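You operate a simulated robot arm through the tools that you are given. There is no shell and no other tool. Be economical: measure what you need, move in short steps, check, and stop when the job is done.

You are at the controls of a simulated robot arm. One attempt, no reset.

JOB
Flush sample valve two, fill the loose bottle to its lines and put it in the crate.
Fine: open the valve's cock first and shut it after; the grey water goes down the drain, not into the bottle. Set down upright: sample bottle.
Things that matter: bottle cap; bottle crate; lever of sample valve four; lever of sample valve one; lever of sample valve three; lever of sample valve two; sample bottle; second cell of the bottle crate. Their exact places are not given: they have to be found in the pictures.

Only the result counts: the job must be done as asked and must still hold three seconds after the hand-in. Knocking over, shifting, dropping, spilling or breaking anything else fails it.

ROBOT AND FRAMES
A 7-joint arm with a two-finger parallel gripper on a trunk, on a base that drives. Base frame: it is fixed to the floor where the robot stands at the start and does not move with it; the origin is under the middle of the robot, x ahead of it, y to its left, z up; the surface under the hand at the start is at about z = 0.9. Units: m, rad, N and s.
Its first joint turns from -2.897 to 2.897 rad. Places, roughly: lever of sample valve four [-1.3, 1.9, 0.8]; lever of sample valve one [0.6, 0.2, 1.2]; lever of sample valve three [0.6, -0.1, 1.2]; lever of sample valve two [0.6, 0, 1.2]; second cell of the bottle crate [0.5, -0.9, 0.9]. Payload 4.4 kg.
The TCP is the grasp point between the finger pads, 0.023 m short of the fingertips. In the tool frame z runs along the fingers and y along their closing line. The gripper opens to 0.094 m. The fingers are 0.038 m wide and 0.01 m thick; the gripper's body (0.054 by 0.096 m) begins 0.039 m behind the TCP.
Orientation is that of the tool frame in the base frame, as a unit quaternion [x, y, z, w]. With the fingers straight down and closing along the base's y, the tool's x points along the base's -x, its y along +y and its z along -z.

CONTROLS
- The arm moves only by the tool step_arm. Its argument "moves" is a list of rows, each a list of 7 numbers: the shift along the tool's x, y, z in m, then the turn, a rotation vector about the tool's x, y, z in rad, then the gripper command, from -1 (fully open) to 1 (shut), values between in proportion. In form: [[dx, dy, dz, ax, ay, az, grip], ...]. A call has 1 to 12 rows; each row shifts and turns the commanded pose from where the row before left it, along the tool's axes as they then stand. A row lasts 0.2 s, in which the tool goes at most 0.05 m and 0.15 rad; a call with a longer step from one row to the next is refused whole, and so is a gripper value outside its range. Where a pose cannot be reached the arm comes as near as it can. A force on the tool above 40 N (or 10 N above the force at the start of the call, whichever is more), or a blocked arm, ends the call early, and 0.2 s more pass. The fingers move at their own pace (about 0.108 m/s each) and stop on an object; they squeeze with about 39 N. The grip force told is the motor's: it shows also when the fingers shut on nothing. Time passes only in rows, and 0.2 s behind the last, so rows that do not move let the fingers close. The reply holds the time, the measured pose of the TCP, the force on the tool along the base axes, the opening and the grip force, in the units named above and with some noise, with the torque about the TCP (base axes, N m) and any sound that the robot's microphone picked up.
- Cameras (640 x 400 px; columns grow to the right, rows downward): "scene" is now at [0.177, 0.1928, 1.4809]; the picture's right is [-0.47, -0.88, 0.00], its down [-0.40, 0.21, -0.89] and it looks along [0.79, -0.42, -0.45] (base axes); focal length 215 px, centre (320, 200). "wrist" rides on the gripper at [0.086, 0.016, -0.075] in the tool frame; the picture's right is [-0.18, 0.98, 0.00], its down [-0.58, -0.11, -0.81] and it looks along [-0.79, -0.15, 0.59] (tool axes); focal length 243 px, centre (320, 200).
- get_image(camera): a new picture of that camera. It takes no simulated time.
- base_move(legs): drives the robot by 1 to 6 legs, each [ahead, left, turn to the left] in m, m and rad, along the robot's own axes; the way and the turn of a leg run together, so that a leg with both is an arc; at most 1.5 m and 3.142 rad a leg. The arm and the cameras ride along, it lands a little off, and it stops where it bumps. It gives what a move gives.
- head_to(pan, tilt): turns the head with the scene camera to pan (to the left, within 2.094 rad either way) and tilt (down, from -0.506 to 1.204), counted from straight ahead of the robot. It gives what a move gives.
- pixel_to_xyz(camera, pixels): for up to 12 pixels [column, row] of the newest picture of that camera ("zoom" is the newest enlarged one), the place [x, y, z] in the base frame of the surface seen there, good to about 0.002 m. It takes no simulated time.
- enlarge(camera, box): a new picture of the part [left, top, right, bottom] of that camera's present view, enlarged. It takes no simulated time.
- hand_in(): hands the job in; it is judged then, once.

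Keep the steps short. Do not move on a guess: measure, check each grasp and each placing, and mend mistakes. In all there are 80 turns and 68 pictures (those below and enlarged ones count). Leave the gripper open and the arm clear of the work at the hand-in unless told otherwise, and finish with a single line.

The tools are called after "Emit:" by a JSON object that holds its "name" and its "arguments". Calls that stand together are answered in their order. step_arm: Moves the arm, as the interface text tells. Its arguments: {"type":"object","properties":{"moves":{"type":"array"}},"required":["moves"]} The other tools are called the same way: base_move (legs) drives the base; head_to (pan, tilt) turns the head that bears the scene camera; get_image (camera) takes a picture; pixel_to_xyz (camera, pixels) gives the place of the surface under pixels of a picture; enlarge (camera, box) takes an enlarged picture of a part of a camera's view; hand_in () hands the job in.

At the start:

```text
time: 0.0
tool_pos: [0.6186, -0.1433, 1.4485]
ee_rot: [0.0, 1.0, 0.0, 0.001]
force: [-0.2, -0.3, 0.0]
ft_torque: [0.01, -0.02, -0.04]
width: 0.094
finger_force: 0.0
robot x, y, heading: [-0.0031, 0.0026, -0.002]
head pan, tilt: [-0.492, 0.468]
```

scene: 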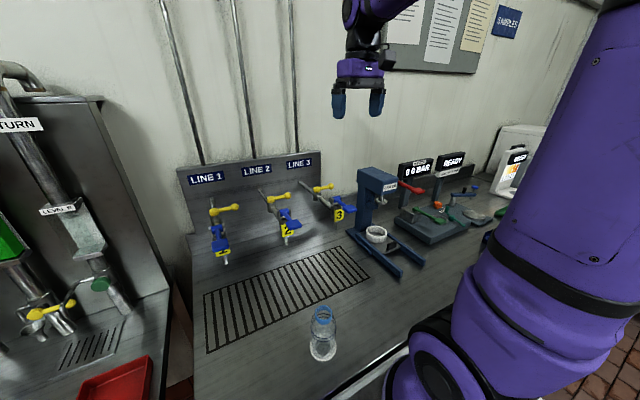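
wrist: 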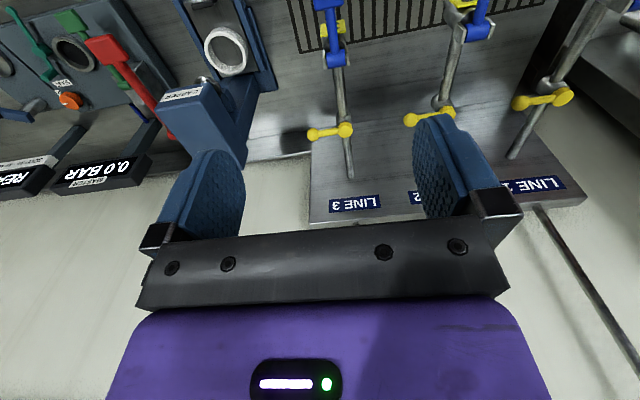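

I see three valves on a panel, a bottle at about (322,335), a capper stand at (380,220). I take enlarged views of the valves and the bottle.

Emit:
{"name": "enlarge", "arguments": {"camera": "scene", "box": [180, 150, 380, 275]}}

Emit:
{"name": "enlarge", "arguments": {"camera": "scene", "box": [340, 120, 540, 280]}}

Emit:
{"name": "enlarge", "arguments": {"camera": "scene", "box": [260, 280, 380, 380]}}

```text
3.20 times, centred on (280, 212) of scene
```

zoom: 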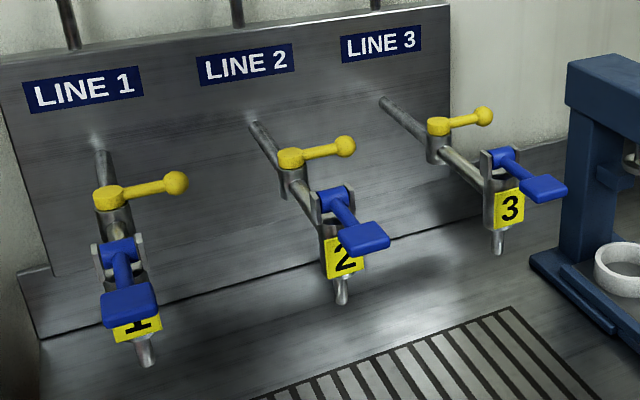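

```text
2.50 times, centred on (440, 200) of scene
```

zoom: 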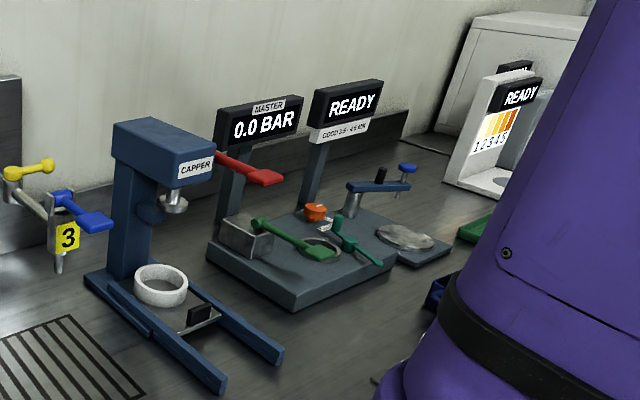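

```text
4.00 times, centred on (320, 330) of scene
```

zoom: 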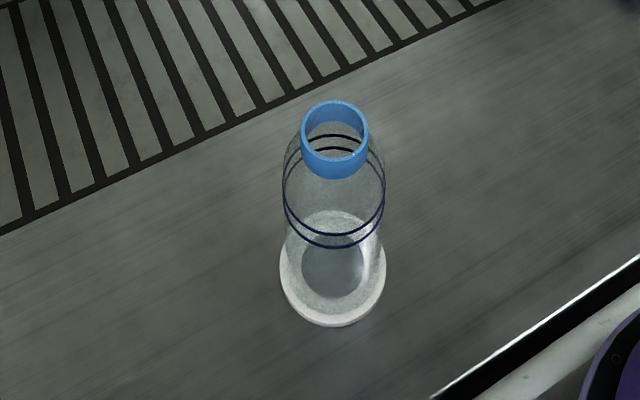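

The bottle is open with two lines. Next I turn the head to the right to find the crate and the cap.

Emit:
{"name": "head_to", "arguments": {"pan": -1.2, "tilt": 0.6}}

Emit:
{"name": "get_image", "arguments": {"camera": "scene"}}

Emit:
{"name": "head_to", "arguments": {"pan": 0.3, "tilt": 0.6}}

Emit:
{"name": "get_image", "arguments": {"camera": "scene"}}

```text
time: 1.1
tool_pos: [0.6179, -0.1436, 1.4473]
ee_rot: [0.0, 1.0, 0.001, 0.0]
force: [0.0, -0.5, 0.4]
ft_torque: [0.04, 0.02, 0.0]
width: 0.094
finger_force: 0.1
robot x, y, heading: [-0.004, -0.0009, 0.005]
head pan, tilt: [-1.201, 0.6]
```

```text
62 pictures are left
```

scene: 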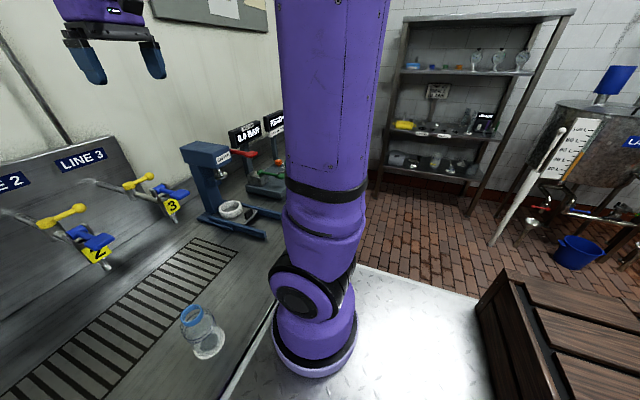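

```text
time: 2.7
tool_pos: [0.6174, -0.1441, 1.448]
ee_rot: [-0.001, 1.0, 0.0, -0.001]
force: [0.4, -0.4, 0.9]
ft_torque: [-0.02, -0.02, 0.02]
width: 0.0942
finger_force: 0.1
robot x, y, heading: [0.0041, 0.0005, -0.001]
head pan, tilt: [0.3, 0.6]
```

```text
61 pictures are left
```

scene: 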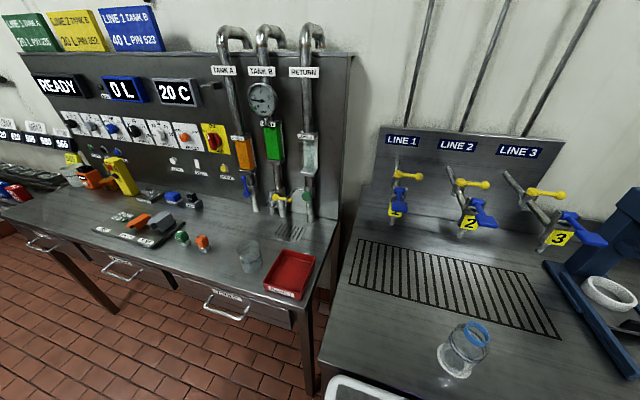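

The crate is hidden behind the arm. First I measure the valves and the bottle from this view.

Emit:
{"name": "enlarge", "arguments": {"camera": "scene", "box": [380, 150, 540, 260]}}

Emit:
{"name": "pixel_to_xyz", "arguments": {"camera": "scene", "pixels": [[471, 326], [488, 333], [461, 332], [478, 345], [439, 350], [465, 372], [453, 376], [396, 345], [380, 378], [560, 338], [350, 284], [363, 240]]}}

```text
3.64 times, centred on (460, 205) of scene
```

zoom: 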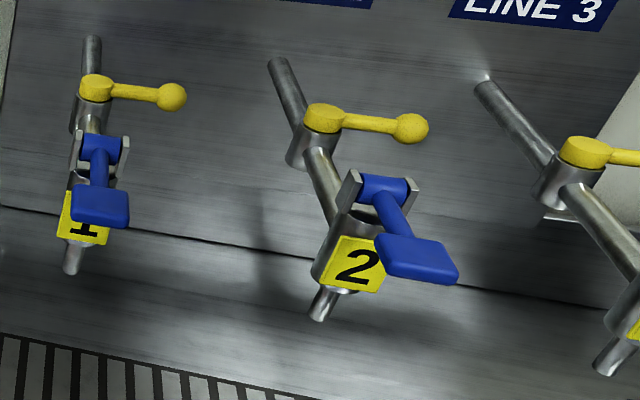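

```text
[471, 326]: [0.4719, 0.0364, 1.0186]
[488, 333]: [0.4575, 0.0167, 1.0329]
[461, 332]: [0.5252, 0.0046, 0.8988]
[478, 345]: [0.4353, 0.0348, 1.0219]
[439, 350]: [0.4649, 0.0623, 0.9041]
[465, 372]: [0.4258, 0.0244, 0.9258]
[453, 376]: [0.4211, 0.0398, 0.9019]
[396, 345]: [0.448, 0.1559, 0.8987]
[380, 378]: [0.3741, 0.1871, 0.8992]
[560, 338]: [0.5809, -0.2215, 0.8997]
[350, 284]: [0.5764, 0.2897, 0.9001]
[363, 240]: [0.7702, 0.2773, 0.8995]
```

Emit:
{"name": "pixel_to_xyz", "arguments": {"camera": "zoom", "pixels": [[325, 112], [410, 127], [355, 122], [385, 188], [395, 215], [410, 245], [432, 265], [385, 270], [322, 305], [355, 265], [300, 80], [320, 317]]}}

Emit:
{"name": "pixel_to_xyz", "arguments": {"camera": "scene", "pixels": [[471, 185], [487, 184], [448, 170], [485, 218], [470, 228], [460, 237], [405, 175], [420, 175], [548, 193], [562, 194], [582, 225], [600, 235]]}}

```text
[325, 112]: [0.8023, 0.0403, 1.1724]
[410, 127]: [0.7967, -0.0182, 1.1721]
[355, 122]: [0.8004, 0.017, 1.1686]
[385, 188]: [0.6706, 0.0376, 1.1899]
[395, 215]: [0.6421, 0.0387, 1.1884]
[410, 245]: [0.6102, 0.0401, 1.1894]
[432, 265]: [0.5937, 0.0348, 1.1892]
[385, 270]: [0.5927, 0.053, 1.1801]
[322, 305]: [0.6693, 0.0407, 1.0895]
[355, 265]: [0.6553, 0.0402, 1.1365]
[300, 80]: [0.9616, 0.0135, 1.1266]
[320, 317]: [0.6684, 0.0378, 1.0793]
```

```text
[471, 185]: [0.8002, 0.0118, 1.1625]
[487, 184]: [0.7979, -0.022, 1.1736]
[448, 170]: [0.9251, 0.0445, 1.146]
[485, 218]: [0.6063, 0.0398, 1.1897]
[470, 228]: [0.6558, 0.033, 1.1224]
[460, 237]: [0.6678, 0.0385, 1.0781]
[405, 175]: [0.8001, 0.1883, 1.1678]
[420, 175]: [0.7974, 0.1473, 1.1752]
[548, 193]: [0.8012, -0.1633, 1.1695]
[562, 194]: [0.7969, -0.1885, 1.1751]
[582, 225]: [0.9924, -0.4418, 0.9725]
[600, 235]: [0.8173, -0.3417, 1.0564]
```

Valve two: spout at about (0.670, 0.039, 1.075), lever paddle at about (0.603, 0.040, 1.19), cock knob at (0.797, -0.020, 1.173), pipe along x. Bottle at about (0.45, 0.035). I back off and turn a little so that the bottle, valve and crate are all within reach and the crate comes into view.

Emit:
{"name": "base_move", "arguments": {"legs": [[-0.15, -0.2, 0], [0, 0, -0.5]]}}

Emit:
{"name": "head_to", "arguments": {"pan": -0.5, "tilt": 0.6}}

Emit:
{"name": "get_image", "arguments": {"camera": "scene"}}

```text
time: 5.9
tool_pos: [0.3243, -0.6289, 1.4485]
ee_rot: [0.248, 0.969, 0.0, 0.0]
force: [0.2, -0.6, -0.8]
ft_torque: [0.03, 0.01, 0.0]
width: 0.0943
finger_force: 0.1
robot x, y, heading: [-0.1477, -0.2034, -0.501]
head pan, tilt: [0.3, 0.6]
```

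```text
time: 7.1
tool_pos: [0.3253, -0.6295, 1.4473]
ee_rot: [0.248, 0.969, 0.0, -0.001]
force: [0.3, -0.1, -1.3]
ft_torque: [0.02, -0.04, -0.01]
width: 0.094
finger_force: 0.0
robot x, y, heading: [-0.149, -0.2074, -0.505]
head pan, tilt: [-0.499, 0.6]
```

```text
59 pictures are left
```

scene: 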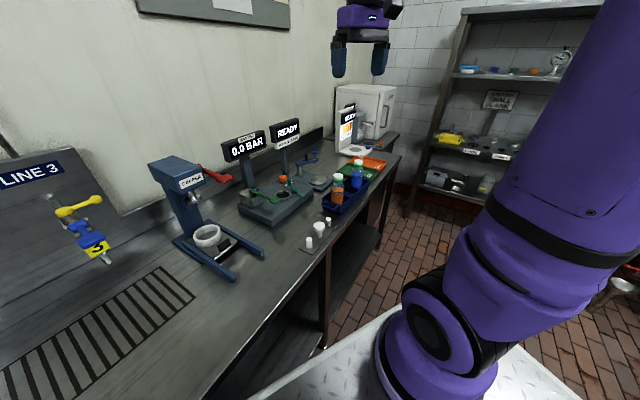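

Emit:
{"name": "enlarge", "arguments": {"camera": "scene", "box": [290, 150, 400, 260]}}

Emit:
{"name": "enlarge", "arguments": {"camera": "scene", "box": [150, 150, 280, 290]}}

```text
3.64 times, centred on (345, 205) of scene
```

zoom: 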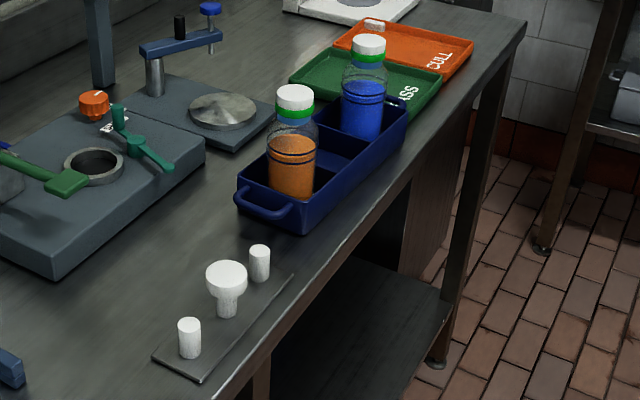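

```text
2.86 times, centred on (215, 220) of scene
```

zoom: 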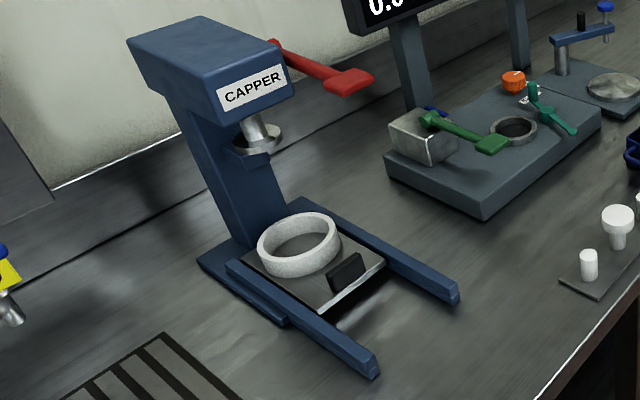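

Crate with three cells: cell one (orange bottle) and three (blue bottle) taken, the middle one free. I measure the crate and its bottles.

Emit:
{"name": "enlarge", "arguments": {"camera": "scene", "box": [310, 155, 380, 225]}}

```text
5.71 times, centred on (345, 190) of scene
```

zoom: 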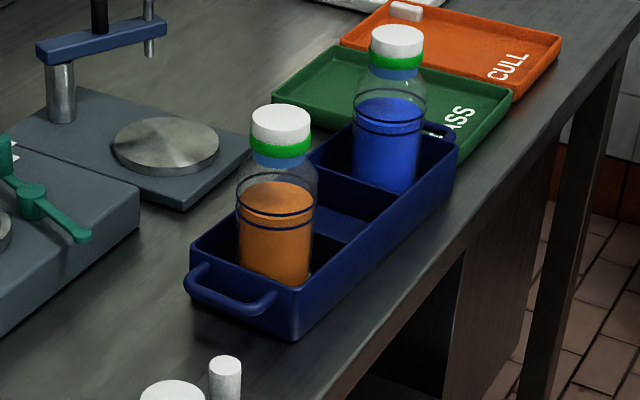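

Emit:
{"name": "pixel_to_xyz", "arguments": {"camera": "zoom", "pixels": [[191, 245], [297, 292], [456, 150], [430, 105], [281, 112], [396, 35], [300, 276], [400, 192], [323, 158], [340, 212], [345, 228], [318, 250]]}}

Emit:
{"name": "pixel_to_xyz", "arguments": {"camera": "zoom", "pixels": [[385, 212], [310, 160], [330, 190], [281, 140], [395, 65], [265, 235], [390, 160], [360, 205], [295, 330], [280, 215], [385, 110]]}}

```text
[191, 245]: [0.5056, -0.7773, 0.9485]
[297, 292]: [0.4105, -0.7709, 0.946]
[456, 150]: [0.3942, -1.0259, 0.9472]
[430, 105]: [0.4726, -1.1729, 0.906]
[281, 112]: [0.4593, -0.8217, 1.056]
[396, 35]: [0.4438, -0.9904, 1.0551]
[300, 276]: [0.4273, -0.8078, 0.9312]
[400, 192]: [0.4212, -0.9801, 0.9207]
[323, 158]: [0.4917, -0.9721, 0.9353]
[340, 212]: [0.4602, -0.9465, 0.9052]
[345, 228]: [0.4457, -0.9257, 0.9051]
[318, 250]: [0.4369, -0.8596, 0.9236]
```

```text
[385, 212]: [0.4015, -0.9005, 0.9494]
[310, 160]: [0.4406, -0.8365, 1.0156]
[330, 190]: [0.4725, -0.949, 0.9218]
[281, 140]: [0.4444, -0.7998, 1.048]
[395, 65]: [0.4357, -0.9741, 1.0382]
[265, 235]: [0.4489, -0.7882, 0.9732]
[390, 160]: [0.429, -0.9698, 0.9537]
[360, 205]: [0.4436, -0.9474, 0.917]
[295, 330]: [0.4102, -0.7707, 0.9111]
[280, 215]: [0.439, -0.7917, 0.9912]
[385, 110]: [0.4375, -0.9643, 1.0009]
```

Crate's free cell centre is about (0.451, -0.904), floor 0.905. Plan: open the cock by pushing its handle with closed fingers, flush, place bottle with a tilted tool, fill, close the cock, then crate. Driving to a spot good for the valve.

Emit:
{"name": "base_move", "arguments": {"legs": [[0, 0, 0.505], [0.149, 0.06, 0]]}}

Emit:
{"name": "head_to", "arguments": {"pan": 0.0, "tilt": 0.5}}

Emit:
{"name": "get_image", "arguments": {"camera": "scene"}}

```text
time: 9.9
tool_pos: [0.6207, -0.2888, 1.4476]
ee_rot: [0.001, 1.0, 0.0, -0.001]
force: [0.4, 0.3, -1.1]
ft_torque: [0.0, 0.02, 0.02]
width: 0.094
finger_force: 0.0
robot x, y, heading: [0.0034, -0.144, -0.002]
head pan, tilt: [-0.499, 0.6]
```

```text
time: 10.9
tool_pos: [0.6212, -0.2901, 1.4467]
ee_rot: [0.001, 1.0, -0.001, 0.0]
force: [0.5, -0.3, -0.5]
ft_torque: [0.02, -0.02, -0.01]
width: 0.0941
finger_force: 0.0
robot x, y, heading: [0.0046, -0.1495, -0.002]
head pan, tilt: [0.0, 0.499]
```

```text
55 pictures are left
```

scene: 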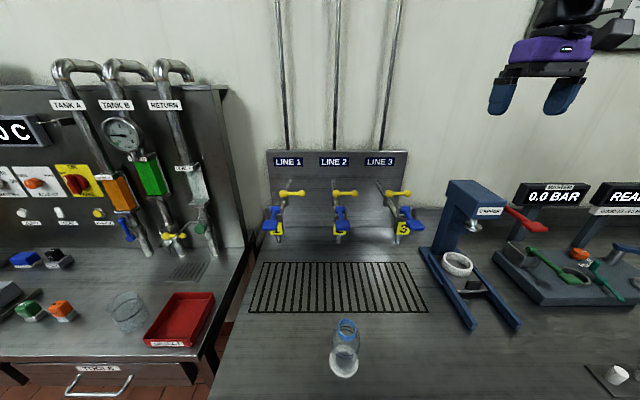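

The view is clear. I move the arm, shutting the fingers, to above the far side of cock two's handle.

Emit:
{"name": "step_arm", "arguments": {"moves": [[-0.028, 0.0338, 0, 0, 0, 0, 1], [-0.028, 0.0338, 0, 0, 0, 0, 1], [-0.028, 0.0338, 0, 0, 0, 0, 1], [-0.028, 0.0338, 0, 0, 0, 0, 1], [-0.028, 0.0338, 0, 0, 0, 0, 1], [-0.028, 0.0338, 0, 0, 0, 0, 1], [-0.028, 0.0338, 0, 0, 0, 0, 1], [-0.028, 0.0338, 0, 0, 0, 0, 1], [0, 0, 0.045, 0, 0, 0, 1], [0, 0, 0.045, 0, 0, 0, 1], [0, 0, 0.045, 0, 0, 0, 1], [0, 0, 0, 0, 0, 0, 1]]}}

Emit:
{"name": "get_image", "arguments": {"camera": "scene"}}

Emit:
{"name": "get_image", "arguments": {"camera": "wrist"}}

```text
time: 13.5
tool_pos: [0.8506, -0.0146, 1.3154]
ee_rot: [0.0, 1.0, 0.0, 0.0]
force: [-0.1, 0.9, 0.3]
ft_torque: [-0.04, -0.02, 0.04]
width: 0.0
finger_force: 39.0
robot x, y, heading: [0.0049, -0.1463, -0.002]
head pan, tilt: [0.0, 0.499]
```

```text
54 pictures are left
```

scene: 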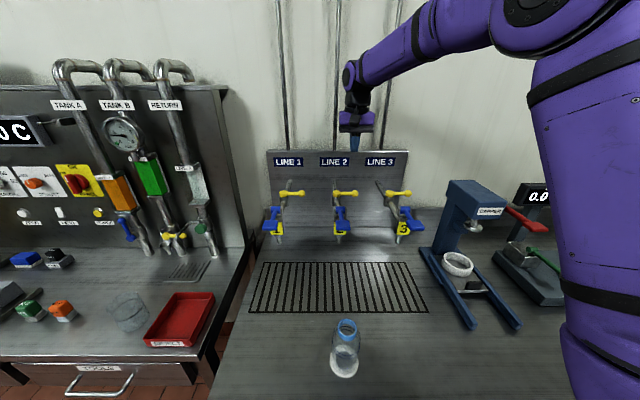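

```text
53 pictures are left
```

wrist: 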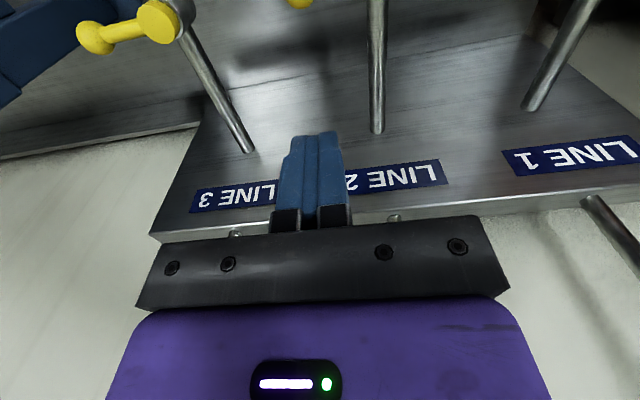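

I descend to the handle's height and then draw gently toward the robot in small steps.

Emit:
{"name": "step_arm", "arguments": {"moves": [[0, -0.002, 0.045, 0, 0, 0, 1], [0, -0.002, 0.045, 0, 0, 0, 1], [0, -0.002, 0.045, 0, 0, 0, 1], [0, 0, 0, 0, 0, 0, 1], [0.012, 0, 0, 0, 0, 0, 1], [0.012, 0, 0, 0, 0, 0, 1], [0.01, 0, 0, 0, 0, 0, 1], [0.01, 0.001, 0, 0, 0, 0, 1]]}}

Emit:
{"name": "enlarge", "arguments": {"camera": "scene", "box": [280, 130, 410, 250]}}

```text
time: 15.3
tool_pos: [0.8015, -0.0234, 1.1781]
ee_rot: [0.001, 1.0, 0.0, 0.0]
force: [0.5, -0.4, -0.8]
ft_torque: [-0.03, 0.01, 0.0]
width: 0.0001
finger_force: 38.8
robot x, y, heading: [0.0028, -0.1457, -0.001]
head pan, tilt: [0.0, 0.499]
```

```text
3.33 times, centred on (345, 190) of scene
```

zoom: 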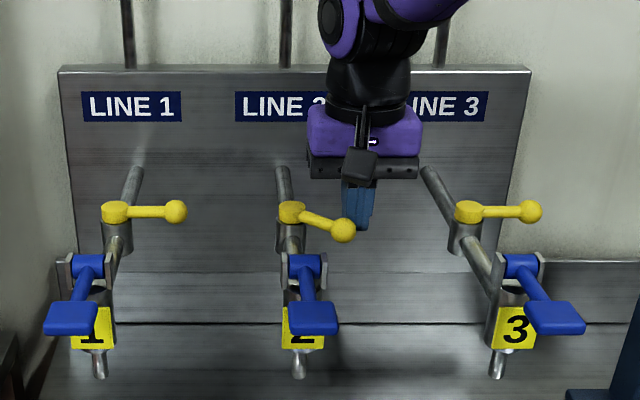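

It turns freely toward the robot. I go on along the arc.

Emit:
{"name": "step_arm", "arguments": {"moves": [[0.012, 0.001, 0, 0, 0, 0, 1], [0.012, 0.003, 0, 0, 0, 0, 1], [0.01, 0.006, 0, 0, 0, 0, 1], [0.007, 0.008, 0, 0, 0, 0, 1], [0.004, 0.009, 0, 0, 0, 0, 1], [0.002, 0.009, 0, 0, 0, 0, 1], [0, 0.006, 0, 0, 0, 0, 1], [0, 0, 0, 0, 0, 0, 1]]}}

Emit:
{"name": "enlarge", "arguments": {"camera": "scene", "box": [280, 130, 410, 250]}}

```text
time: 17.1
tool_pos: [0.7555, 0.0139, 1.1789]
ee_rot: [0.001, 1.0, 0.0, 0.001]
force: [-2.6, -17.7, -0.7]
ft_torque: [-0.23, 0.04, 0.1]
width: 0.0001
finger_force: 38.8
robot x, y, heading: [0.0038, -0.1473, -0.002]
head pan, tilt: [0.0, 0.499]
```

```text
3.33 times, centred on (345, 190) of scene
```

zoom: 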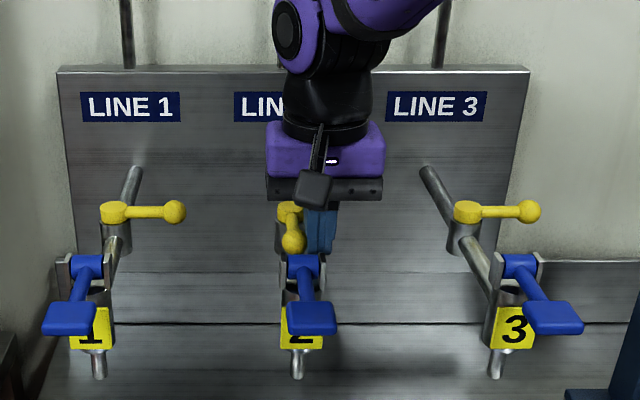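

The handle met its stop lined up with the pipe: cock open. Now back off, rise, and go above the paddle; measuring the paddle too.

Emit:
{"name": "step_arm", "arguments": {"moves": [[0, -0.02, 0, 0, 0, 0, 1], [0, 0, -0.05, 0, 0, 0, 1], [0, 0, -0.05, 0, 0, 0, 1], [0.038, 0.011, 0, 0, 0, 0, 1], [0.038, 0.011, 0, 0, 0, 0, 1], [0.038, 0.011, 0, 0, 0, 0, 1], [0.038, 0.011, 0, 0, 0, 0, 1], [0, 0, 0, 0, 0, 0, 1]]}}

Emit:
{"name": "pixel_to_xyz", "arguments": {"camera": "zoom", "pixels": [[313, 315], [293, 315], [333, 315], [313, 328], [305, 295], [300, 265], [300, 375], [292, 240]]}}

Emit:
{"name": "enlarge", "arguments": {"camera": "scene", "box": [280, 140, 400, 260]}}

```text
time: 18.9
tool_pos: [0.6049, 0.0436, 1.2778]
ee_rot: [0.001, 1.0, 0.0, 0.0]
force: [-0.3, 0.3, 0.0]
ft_torque: [0.04, 0.01, 0.0]
width: 0.0001
finger_force: 39.1
robot x, y, heading: [0.0025, -0.1459, 0.008]
head pan, tilt: [0.0, 0.499]
```

```text
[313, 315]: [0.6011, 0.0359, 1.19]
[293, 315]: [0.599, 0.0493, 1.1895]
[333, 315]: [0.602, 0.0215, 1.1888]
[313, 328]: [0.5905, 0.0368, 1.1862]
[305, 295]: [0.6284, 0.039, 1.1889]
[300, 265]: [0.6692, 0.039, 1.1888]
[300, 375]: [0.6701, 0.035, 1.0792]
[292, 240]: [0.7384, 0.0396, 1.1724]
```

```text
3.33 times, centred on (340, 200) of scene
```

zoom: 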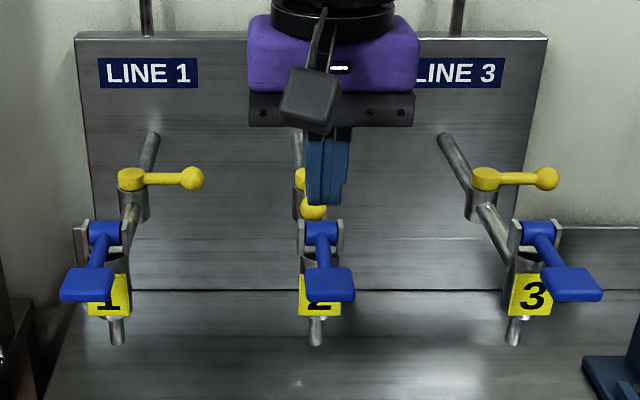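

I centre on the paddle and press it gently.

Emit:
{"name": "step_arm", "arguments": {"moves": [[0, -0.005, 0.035, 0, 0, 0, 1], [0, 0, 0.025, 0, 0, 0, 1], [0, 0, 0.01, 0, 0, 0, 1], [0, 0, 0.008, 0, 0, 0, 1], [0, 0, 0.008, 0, 0, 0, 1]]}}

Emit:
{"name": "enlarge", "arguments": {"camera": "scene", "box": [280, 190, 400, 310]}}

```text
time: 20.1
tool_pos: [0.6019, 0.0383, 1.1908]
ee_rot: [0.001, 1.0, -0.001, 0.0]
force: [-0.2, -0.3, 4.7]
ft_torque: [0.0, -0.11, -0.01]
width: 0.0
finger_force: 39.3
robot x, y, heading: [0.0039, -0.1447, -0.004]
head pan, tilt: [0.0, 0.499]
```

```text
3.33 times, centred on (340, 250) of scene
```

zoom: 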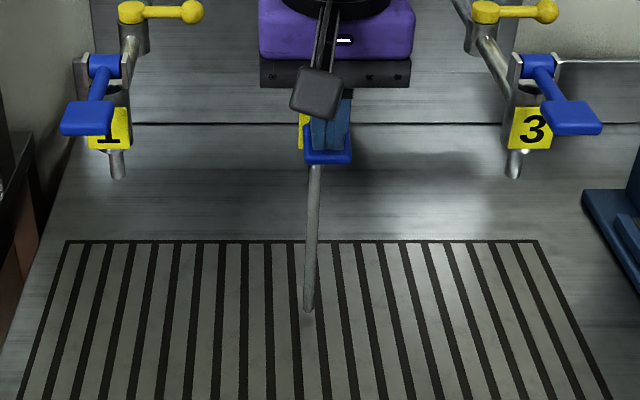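

Grey water runs onto the grate. I hold on and watch for it to clear.

Emit:
{"name": "step_arm", "arguments": {"moves": [[0, 0, 0.004, 0, 0, 0, 1], [0, 0, 0, 0, 0, 0, 1], [0, 0, 0, 0, 0, 0, 1], [0, 0, 0, 0, 0, 0, 1], [0, 0, 0, 0, 0, 0, 1], [0, 0, 0, 0, 0, 0, 1], [0, 0, 0, 0, 0, 0, 1], [0, 0, 0, 0, 0, 0, 1], [0, 0, 0, 0, 0, 0, 1], [0, 0, 0, 0, 0, 0, 1], [0, 0, 0, 0, 0, 0, 1], [0, 0, 0, 0, 0, 0, 1]]}}

Emit:
{"name": "enlarge", "arguments": {"camera": "scene", "box": [300, 210, 380, 290]}}

Emit:
{"name": "pixel_to_xyz", "arguments": {"camera": "zoom", "pixels": [[290, 255], [290, 200]]}}

```text
time: 22.7
tool_pos: [0.6023, 0.0367, 1.1878]
ee_rot: [0.0, 1.0, 0.0, 0.0]
force: [-2.4, 6.8, 29.9]
ft_torque: [0.14, -0.51, 0.1]
width: 0.0
finger_force: 39.0
robot x, y, heading: [0.0038, -0.1442, 0.0]
head pan, tilt: [0.0, 0.499]
```

```text
5.00 times, centred on (340, 250) of scene
```

zoom: 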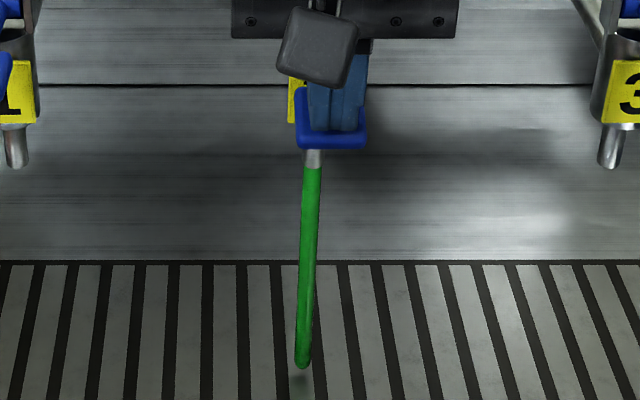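

```text
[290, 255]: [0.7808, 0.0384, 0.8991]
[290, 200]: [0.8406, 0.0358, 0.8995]
```

The water now runs green: flushed. I release the lever and check that the flow stops, and measure where it fell.

Emit:
{"name": "pixel_to_xyz", "arguments": {"camera": "zoom", "pixels": [[301, 370], [303, 350], [308, 260], [312, 175]]}}

Emit:
{"name": "step_arm", "arguments": {"moves": [[0, 0, -0.03, 0, 0, 0, 1], [0, 0, -0.05, 0, 0, 0, 1], [0.02, 0, -0.04, 0, 0, 0, 1], [0.02, 0, -0.04, 0, 0, 0, 1]]}}

Emit:
{"name": "enlarge", "arguments": {"camera": "scene", "box": [280, 170, 400, 290]}}

```text
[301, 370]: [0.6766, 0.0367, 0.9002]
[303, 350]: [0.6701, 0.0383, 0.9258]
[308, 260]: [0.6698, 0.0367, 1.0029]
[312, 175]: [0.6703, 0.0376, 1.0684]
```

```text
time: 23.7
tool_pos: [0.564, 0.0345, 1.351]
ee_rot: [0.001, 1.0, 0.001, 0.0]
force: [0.0, 0.1, 1.0]
ft_torque: [0.02, 0.06, -0.02]
width: 0.0
finger_force: 39.2
robot x, y, heading: [-0.0002, -0.1443, -0.002]
head pan, tilt: [0.0, 0.499]
```

```text
3.33 times, centred on (340, 230) of scene
```

zoom: 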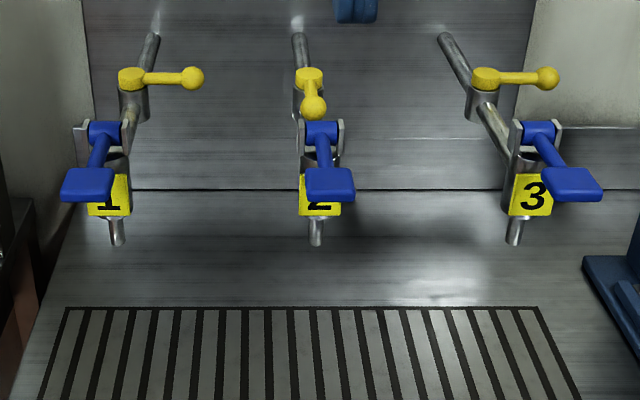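

The flow stops by itself. Now I look closely at the bottle to plan the grasp.

Emit:
{"name": "enlarge", "arguments": {"camera": "scene", "box": [305, 310, 385, 390]}}

Emit:
{"name": "pixel_to_xyz", "arguments": {"camera": "zoom", "pixels": [[297, 85], [366, 85], [330, 55], [330, 95], [328, 155], [300, 200], [330, 230], [265, 200], [395, 200], [325, 330], [258, 290], [395, 290]]}}

```text
5.00 times, centred on (345, 350) of scene
```

zoom: 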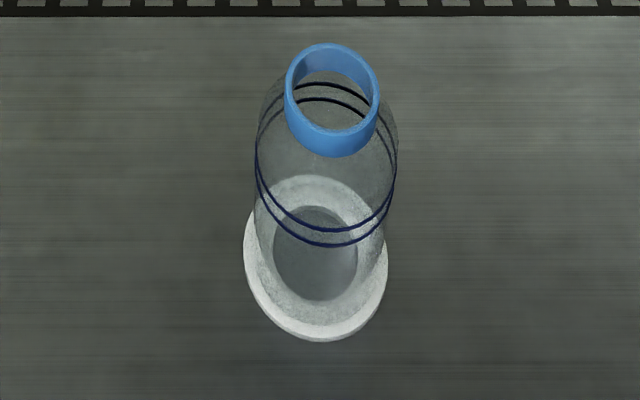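

```text
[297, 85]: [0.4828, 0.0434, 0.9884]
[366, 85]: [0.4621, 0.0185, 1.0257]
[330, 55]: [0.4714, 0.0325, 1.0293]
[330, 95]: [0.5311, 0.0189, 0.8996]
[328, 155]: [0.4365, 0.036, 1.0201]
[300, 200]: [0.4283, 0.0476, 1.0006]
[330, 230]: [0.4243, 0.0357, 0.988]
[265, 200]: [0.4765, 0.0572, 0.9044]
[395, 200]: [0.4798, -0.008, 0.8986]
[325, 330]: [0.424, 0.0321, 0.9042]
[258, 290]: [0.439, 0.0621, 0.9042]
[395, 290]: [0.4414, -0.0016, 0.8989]
```

Bottle: centre (0.455, 0.034), body radius about 0.031 up to z 0.995, neck ring to 1.038, lines at about z 0.98-0.99. I drive straight back so a tilted grasp on the body is possible.

Emit:
{"name": "base_move", "arguments": {"legs": [[-0.35, 0, 0]]}}

Emit:
{"name": "step_arm", "arguments": {"moves": [[0, 0, 0, 0, -0.15, 0, -1], [0, 0, 0, 0, -0.15, 0, -1], [0, 0, 0, 0, -0.15, 0, -1], [0, 0, 0, 0, -0.15, 0, -1], [0, 0, 0, 0, -0.15, 0, -1], [0, 0, 0, 0, -0.15, 0, -1], [0, 0, 0, 0, -0.147, 0, -1], [0, 0, 0, 0, 0, 0, -1]]}}

```text
time: 25.9
tool_pos: [0.2129, 0.0358, 1.3523]
ee_rot: [-0.001, 1.0, 0.0, 0.0]
force: [-0.5, -0.1, 0.6]
ft_torque: [0.01, 0.01, -0.01]
width: 0.0001
finger_force: 39.3
robot x, y, heading: [-0.347, -0.1442, 0.003]
head pan, tilt: [0.0, 0.499]
```

```text
time: 27.7
tool_pos: [0.2138, 0.0361, 1.3507]
ee_rot: [-0.001, 0.866, 0.001, 0.5]
force: [0.2, -0.4, 0.1]
ft_torque: [0.0, -0.01, -0.03]
width: 0.0942
finger_force: 0.1
robot x, y, heading: [-0.3447, -0.1431, 0.003]
head pan, tilt: [0.0, 0.499]
```

Tilt is right (60° from vertical, pointing ahead). I go to the pre-grasp pose behind and above the bottle and look.

Emit:
{"name": "step_arm", "arguments": {"moves": [[0.0257, 0, 0.0332, 0, 0, 0, -1], [0.0257, 0, 0.0332, 0, 0, 0, -1], [0.0257, 0, 0.0332, 0, 0, 0, -1], [0.0257, 0, 0.0332, 0, 0, 0, -1], [0.0257, 0, 0.0332, 0, 0, 0, -1], [0.0257, 0, 0.0332, 0, 0, 0, -1], [0.0257, 0, 0.0332, 0, 0, 0, -1], [0.0257, -0.002, 0.0332, 0, 0, 0, -1], [0, 0, 0, 0, 0, 0, -1]]}}

Emit:
{"name": "get_image", "arguments": {"camera": "scene"}}

Emit:
{"name": "get_image", "arguments": {"camera": "wrist"}}

```text
time: 29.0
tool_pos: [0.291, 0.0392, 1.1716]
ee_rot: [0.034, 0.879, 0.071, 0.471]
force: [0.2, 0.2, 0.1]
ft_torque: [0.01, -0.01, -0.04]
width: 0.094
finger_force: 0.1
robot x, y, heading: [-0.3468, -0.1421, 0.003]
head pan, tilt: [0.0, 0.499]
stopped in row 6: the arm was blocked; the commanded pose is now the measured one
```

```text
45 pictures are left
```

scene: 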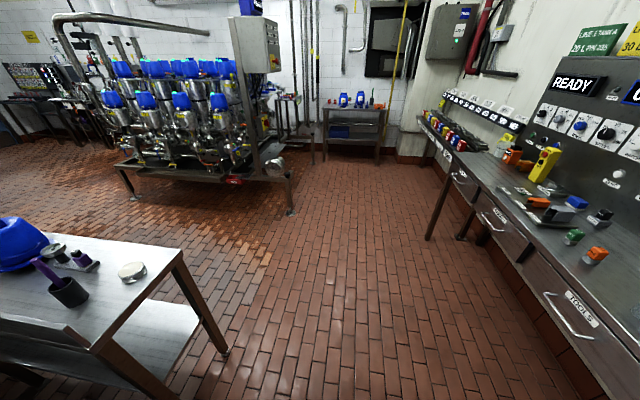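

```text
44 pictures are left
```

wrist: 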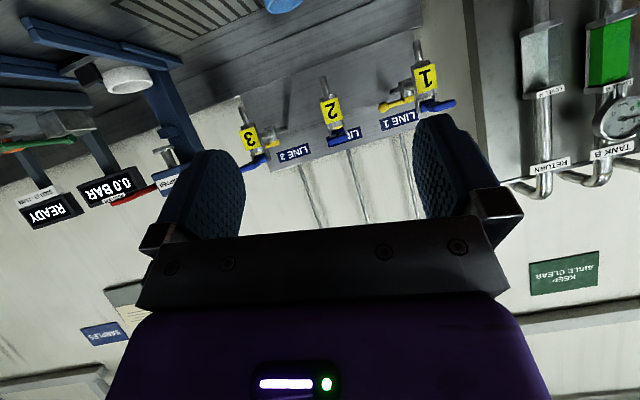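

The arm was blocked and the scene view is off. I re-aim the head and look again.

Emit:
{"name": "head_to", "arguments": {"pan": 0.0, "tilt": 0.6}}

Emit:
{"name": "get_image", "arguments": {"camera": "scene"}}

```text
time: 29.6
tool_pos: [0.2899, 0.0435, 1.1708]
ee_rot: [0.031, 0.879, 0.071, 0.471]
force: [-0.4, 0.1, -0.2]
ft_torque: [-0.01, 0.02, 0.01]
width: 0.0939
finger_force: 0.0
robot x, y, heading: [-0.3434, -0.1472, 0.003]
head pan, tilt: [0.0, 0.6]
```

```text
43 pictures are left
```

scene: 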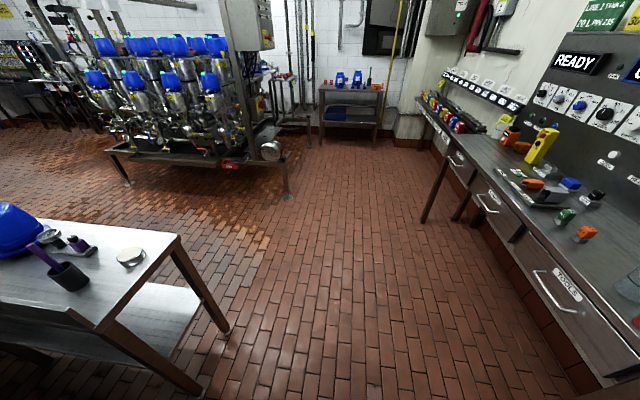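

Emit:
{"name": "pixel_to_xyz", "arguments": {"camera": "scene", "pixels": [[320, 200], [320, 380], [150, 320], [600, 300], [560, 60]]}}

Emit:
{"name": "head_to", "arguments": {"pan": -1.5, "tilt": 0.6}}

Emit:
{"name": "get_image", "arguments": {"camera": "scene"}}

```text
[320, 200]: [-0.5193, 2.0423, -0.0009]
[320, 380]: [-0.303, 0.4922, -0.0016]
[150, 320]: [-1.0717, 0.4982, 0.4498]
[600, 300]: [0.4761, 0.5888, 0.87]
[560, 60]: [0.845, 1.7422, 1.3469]
```

```text
time: 31.2
tool_pos: [0.2905, 0.0428, 1.1706]
ee_rot: [0.031, 0.879, 0.072, 0.47]
force: [-0.8, 0.7, -0.2]
ft_torque: [-0.01, 0.02, -0.01]
width: 0.094
finger_force: 0.0
robot x, y, heading: [-0.3439, -0.1442, 0.001]
head pan, tilt: [-1.499, 0.6]
```

```text
42 pictures are left
```

scene: 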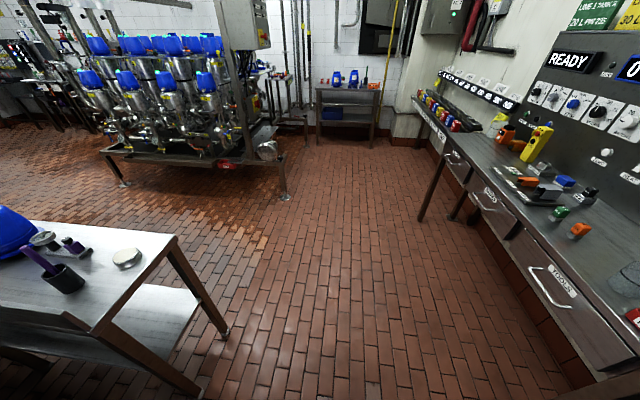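

The head does not follow: the arm's elbow has pushed against it. I undo the arm's last way to free it.

Emit:
{"name": "step_arm", "arguments": {"moves": [[-0.0257, 0, -0.0332, 0, 0, 0, -1], [-0.0257, 0, -0.0332, 0, 0, 0, -1], [-0.0257, 0, -0.0332, 0, 0, 0, -1], [-0.0257, 0, -0.0332, 0, 0, 0, -1], [-0.0257, 0, -0.0332, 0, 0, 0, -1], [0, 0, 0, 0, 0, 0, -1]]}}

Emit:
{"name": "head_to", "arguments": {"pan": 0, "tilt": 0.6}}

Emit:
{"name": "get_image", "arguments": {"camera": "scene"}}

```text
time: 32.6
tool_pos: [0.2229, 0.0127, 1.3694]
ee_rot: [0.028, 0.878, 0.069, 0.472]
force: [0.2, -0.7, 0.3]
ft_torque: [0.0, 0.02, 0.0]
width: 0.0942
finger_force: 0.1
robot x, y, heading: [-0.3459, -0.1443, 0.002]
head pan, tilt: [-1.499, 0.6]
```

```text
time: 34.2
tool_pos: [0.2217, 0.013, 1.3687]
ee_rot: [0.028, 0.879, 0.069, 0.471]
force: [0.1, 0.0, -0.1]
ft_torque: [-0.03, -0.01, 0.0]
width: 0.094
finger_force: 0.1
robot x, y, heading: [-0.3438, -0.1437, 0.003]
head pan, tilt: [0.0, 0.6]
```

```text
41 pictures are left
```

scene: 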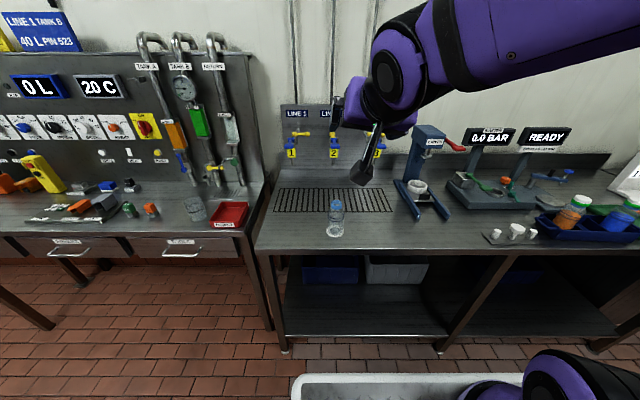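

View restored; the pose was just too close to the robot. I drive further back and left, so the bottle is ahead and away from the head, and square the tool again.

Emit:
{"name": "base_move", "arguments": {"legs": [[-0.1, 0.22, 0]]}}

Emit:
{"name": "step_arm", "arguments": {"moves": [[0, 0, 0, 0.046, -0.032, -0.058, -1], [0, 0, 0, 0.046, -0.032, -0.058, -1], [0, 0, 0, 0, 0, 0, -1]]}}

```text
time: 36.0
tool_pos: [0.1202, 0.2315, 1.3696]
ee_rot: [0.026, 0.878, 0.07, 0.472]
force: [-0.2, 0.1, 0.6]
ft_torque: [-0.02, 0.0, 0.01]
width: 0.0938
finger_force: 0.0
robot x, y, heading: [-0.4478, 0.0717, 0.001]
head pan, tilt: [0.0, 0.6]
```

```text
time: 36.8
tool_pos: [0.1201, 0.2305, 1.3693]
ee_rot: [-0.001, 0.866, 0.0, 0.501]
force: [0.7, 0.0, 0.5]
ft_torque: [-0.03, 0.0, -0.03]
width: 0.0941
finger_force: 0.0
robot x, y, heading: [-0.4471, 0.0668, 0.01]
head pan, tilt: [0.0, 0.6]
```

Emit:
{"name": "step_arm", "arguments": {"moves": [[-0.0085, -0.0281, 0.0347, 0, 0, 0, -1], [-0.0085, -0.0281, 0.0347, 0, 0, 0, -1], [-0.0085, -0.0281, 0.0347, 0, 0, 0, -1], [-0.0085, -0.0281, 0.0347, 0, 0, 0, -1], [-0.0085, -0.0281, 0.0347, 0, 0, 0, -1], [-0.0085, -0.0281, 0.0347, 0, 0, 0, -1], [-0.0085, -0.0281, 0.0347, 0, 0, 0, -1], [0, 0, 0, 0, 0, 0, -1]]}}

Emit:
{"name": "step_arm", "arguments": {"moves": [[0.039, 0, 0.0189, 0, 0, 0, -1], [0.039, 0, 0.0189, 0, 0, 0, -1], [0.039, 0, 0.0189, 0, 0, 0, -1], [0.039, 0, 0.0189, 0, 0, 0, -1], [0.039, 0, 0.0189, 0, 0, 0, -1], [0.039, 0, 0.0189, 0, 0, 0, -1], [0, 0, 0, 0, 0, 0, -1]]}}

Emit:
{"name": "get_image", "arguments": {"camera": "scene"}}

Emit:
{"name": "get_image", "arguments": {"camera": "wrist"}}

```text
time: 38.8
tool_pos: [0.346, 0.1342, 1.3014]
ee_rot: [-0.076, 0.862, 0.045, 0.499]
force: [-0.3, 1.3, 1.2]
ft_torque: [-0.06, -0.03, -0.07]
width: 0.094
finger_force: 0.0
robot x, y, heading: [-0.4485, 0.0706, 0.005]
head pan, tilt: [0.0, 0.6]
stopped in row 8: the arm was blocked; the commanded pose is now the measured one
```

```text
time: 40.4
tool_pos: [0.3257, 0.128, 1.0428]
ee_rot: [-0.076, 0.862, 0.045, 0.5]
force: [-0.4, -0.3, 0.5]
ft_torque: [-0.01, 0.0, 0.0]
width: 0.0942
finger_force: 0.1
robot x, y, heading: [-0.4427, 0.0691, 0.004]
head pan, tilt: [0.0, 0.6]
```

```text
40 pictures are left
```

scene: 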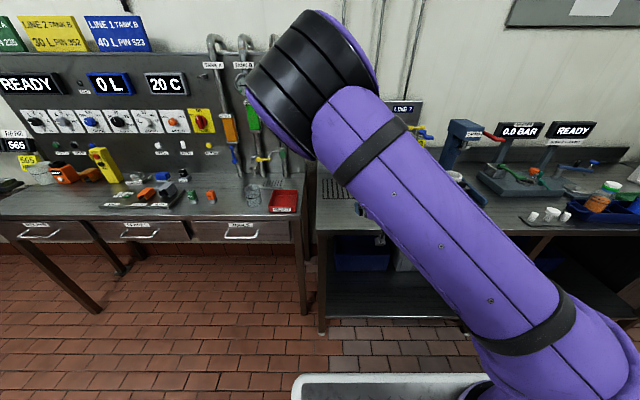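

```text
39 pictures are left
```

wrist: 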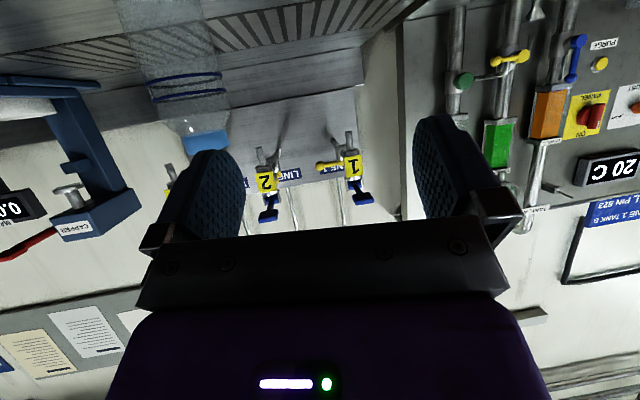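

The arm swung its elbow to the left, but the tool is only turned by yaw 0.18 rad; the closing line is still level, which suits a round bottle. I slide the base right instead to line up.

Emit:
{"name": "base_move", "arguments": {"legs": [[0, -0.114, 0]]}}

Emit:
{"name": "get_image", "arguments": {"camera": "wrist"}}

Emit:
{"name": "head_to", "arguments": {"pan": 0.0, "tilt": 0.7}}

Emit:
{"name": "get_image", "arguments": {"camera": "scene"}}

```text
time: 41.6
tool_pos: [0.3282, 0.0141, 1.0431]
ee_rot: [-0.074, 0.862, 0.043, 0.5]
force: [0.3, 0.2, 0.0]
ft_torque: [0.01, 0.03, -0.03]
width: 0.094
finger_force: 0.0
robot x, y, heading: [-0.4479, -0.0416, -0.0]
head pan, tilt: [0.0, 0.6]
```

```text
38 pictures are left
```

wrist: 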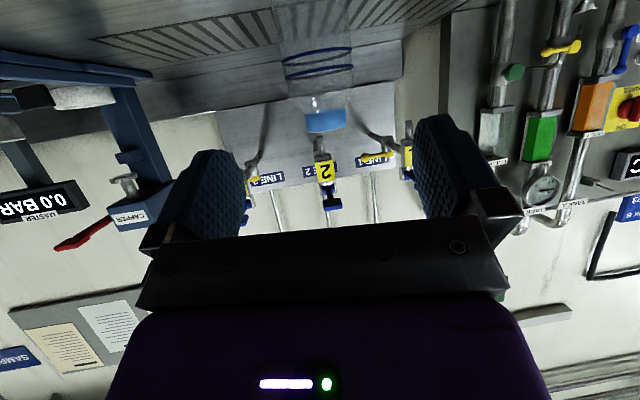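

```text
time: 42.3
tool_pos: [0.3275, 0.0141, 1.0421]
ee_rot: [-0.075, 0.862, 0.045, 0.5]
force: [0.3, -0.6, 0.4]
ft_torque: [0.03, 0.01, 0.0]
width: 0.094
finger_force: 0.1
robot x, y, heading: [-0.4509, -0.045, -0.005]
head pan, tilt: [0.0, 0.7]
```

```text
37 pictures are left
```

scene: 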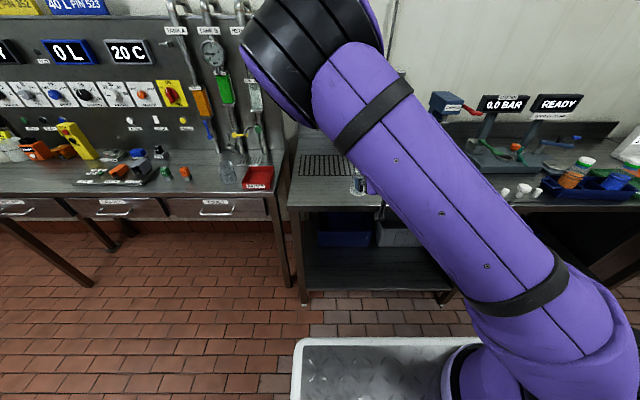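

I check the bottle's place through the wrist camera.

Emit:
{"name": "pixel_to_xyz", "arguments": {"camera": "wrist", "pixels": [[322, 120], [308, 122], [340, 122], [318, 66], [290, 70], [350, 66], [318, 50]]}}

```text
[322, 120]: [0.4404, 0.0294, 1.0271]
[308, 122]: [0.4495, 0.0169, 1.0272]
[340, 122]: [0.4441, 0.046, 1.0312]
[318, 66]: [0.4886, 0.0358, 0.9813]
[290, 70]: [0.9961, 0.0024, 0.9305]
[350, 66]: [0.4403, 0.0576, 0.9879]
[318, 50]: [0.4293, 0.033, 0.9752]
```

Bottle confirmed at (0.455, 0.033). I advance along the tool axis to straddle it.

Emit:
{"name": "step_arm", "arguments": {"moves": [[-0.0009, -0.0006, 0.0268, 0, 0, 0, -1], [-0.0009, -0.0006, 0.0268, 0, 0, 0, -1], [-0.0009, -0.0006, 0.0268, 0, 0, 0, -1], [-0.0009, -0.0006, 0.0268, 0, 0, 0, -1], [-0.0009, -0.0006, 0.0268, 0, 0, 0, -1], [0, 0, 0, 0, 0, 0, -1]]}}

Emit:
{"name": "get_image", "arguments": {"camera": "wrist"}}

```text
time: 43.7
tool_pos: [0.446, 0.0348, 0.9775]
ee_rot: [-0.073, 0.862, 0.043, 0.499]
force: [0.2, 0.3, 0.5]
ft_torque: [-0.01, 0.01, 0.0]
width: 0.094
finger_force: 0.0
robot x, y, heading: [-0.4447, -0.0424, -0.0]
head pan, tilt: [0.0, 0.7]
```

```text
36 pictures are left
```

wrist: 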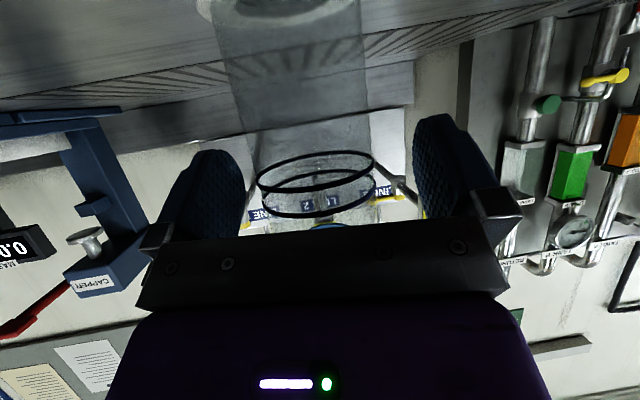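

Straddled well. I close on the bottle.

Emit:
{"name": "step_arm", "arguments": {"moves": [[0, 0, 0, 0, 0, 0, 0], [0, 0, 0, 0, 0, 0, 1], [0, 0, 0, 0, 0, 0, 1], [0, 0, 0, 0, 0, 0, 1]]}}

```text
time: 44.7
tool_pos: [0.4449, 0.0338, 0.9796]
ee_rot: [-0.074, 0.862, 0.044, 0.5]
force: [-0.1, -0.1, 1.0]
ft_torque: [-0.06, -0.05, 0.03]
width: 0.0578
finger_force: 38.7
robot x, y, heading: [-0.4432, -0.04, -0.001]
head pan, tilt: [0.0, 0.7]
```

Width 0.058 with force: held. I lift 15 mm and move forward half way.

Emit:
{"name": "step_arm", "arguments": {"moves": [[-0.013, 0, -0.0075, 0, 0, 0, 1], [0, 0, 0, 0, 0, 0, 1], [-0.018, -0.0058, 0.0313, 0, 0, 0, 1], [-0.018, -0.0058, 0.0313, 0, 0, 0, 1], [-0.018, -0.0058, 0.0313, 0, 0, 0, 1], [0, 0, 0, 0, 0, 0, 1]]}}

Emit:
{"name": "get_image", "arguments": {"camera": "wrist"}}

```text
time: 46.1
tool_pos: [0.5541, 0.0303, 0.9961]
ee_rot: [-0.074, 0.862, 0.044, 0.5]
force: [-0.3, 0.0, 0.0]
ft_torque: [0.01, -0.01, -0.01]
width: 0.0581
finger_force: 39.5
robot x, y, heading: [-0.4498, -0.0379, -0.0]
head pan, tilt: [0.0, 0.7]
```

```text
35 pictures are left
```

wrist: 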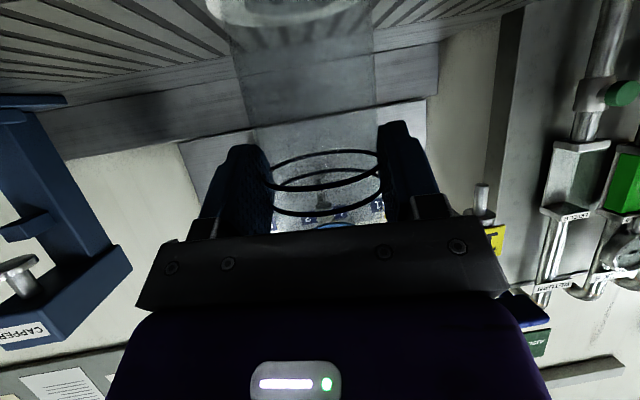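

Emit:
{"name": "step_arm", "arguments": {"moves": [[-0.0136, -0.003, 0.0238, 0, 0, 0, 1], [-0.0136, -0.003, 0.0238, 0, 0, 0, 1], [-0.0136, -0.003, 0.0238, 0, 0, 0, 1], [-0.0136, -0.003, 0.0238, 0, 0, 0, 1], [0, 0, 0, 0, 0, 0, 1]]}}

Emit:
{"name": "get_image", "arguments": {"camera": "wrist"}}

Emit:
{"name": "head_to", "arguments": {"pan": -0.1, "tilt": 0.5}}

Emit:
{"name": "get_image", "arguments": {"camera": "scene"}}

```text
time: 47.3
tool_pos: [0.6656, 0.0392, 0.9945]
ee_rot: [-0.074, 0.862, 0.044, 0.5]
force: [0.8, 0.4, -0.2]
ft_torque: [0.0, 0.01, 0.01]
width: 0.0581
finger_force: 38.0
robot x, y, heading: [-0.4444, -0.0423, -0.001]
head pan, tilt: [0.0, 0.7]
```

```text
34 pictures are left
```

wrist: 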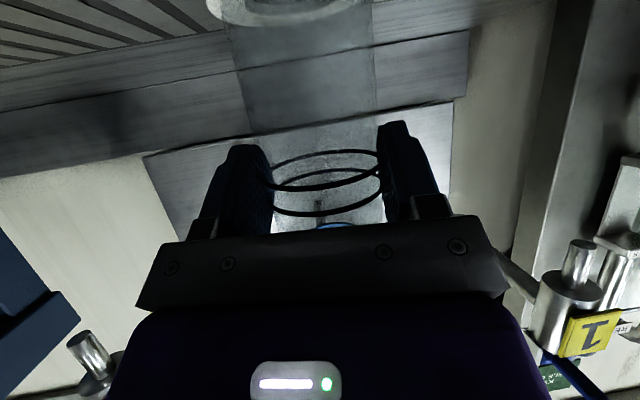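

```text
time: 48.0
tool_pos: [0.6647, 0.0393, 0.9954]
ee_rot: [-0.074, 0.862, 0.044, 0.5]
force: [1.6, -0.3, -0.8]
ft_torque: [0.01, 0.01, 0.01]
width: 0.0582
finger_force: 39.6
robot x, y, heading: [-0.4462, -0.0419, -0.0]
head pan, tilt: [-0.099, 0.499]
```

```text
33 pictures are left
```

scene: 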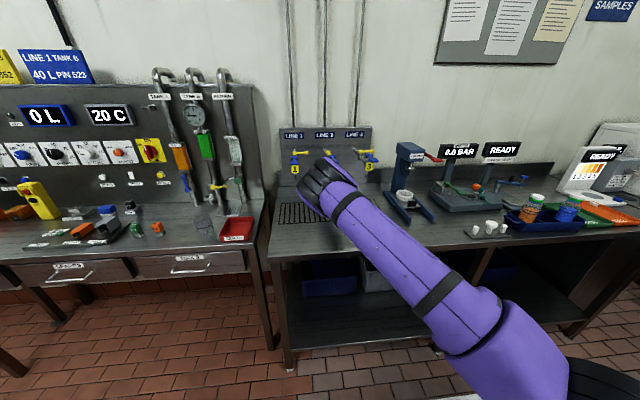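

In place. I lower 15 mm onto the grate, feeling for contact.

Emit:
{"name": "step_arm", "arguments": {"moves": [[0.0069, 0, 0.004, 0, 0, 0, 1], [0.0056, 0, 0.0032, 0, 0, 0, 1], [0.0012, 0, 0.0007, 0, 0, 0, 1], [0, 0, 0, 0, 0, 0, 1]]}}

```text
time: 49.0
tool_pos: [0.6662, 0.0391, 0.98]
ee_rot: [-0.075, 0.861, 0.045, 0.5]
force: [0.0, -0.6, 12.1]
ft_torque: [-0.31, -0.28, 0.04]
width: 0.058
finger_force: 39.3
robot x, y, heading: [-0.4478, -0.0472, 0.003]
head pan, tilt: [-0.099, 0.499]
```

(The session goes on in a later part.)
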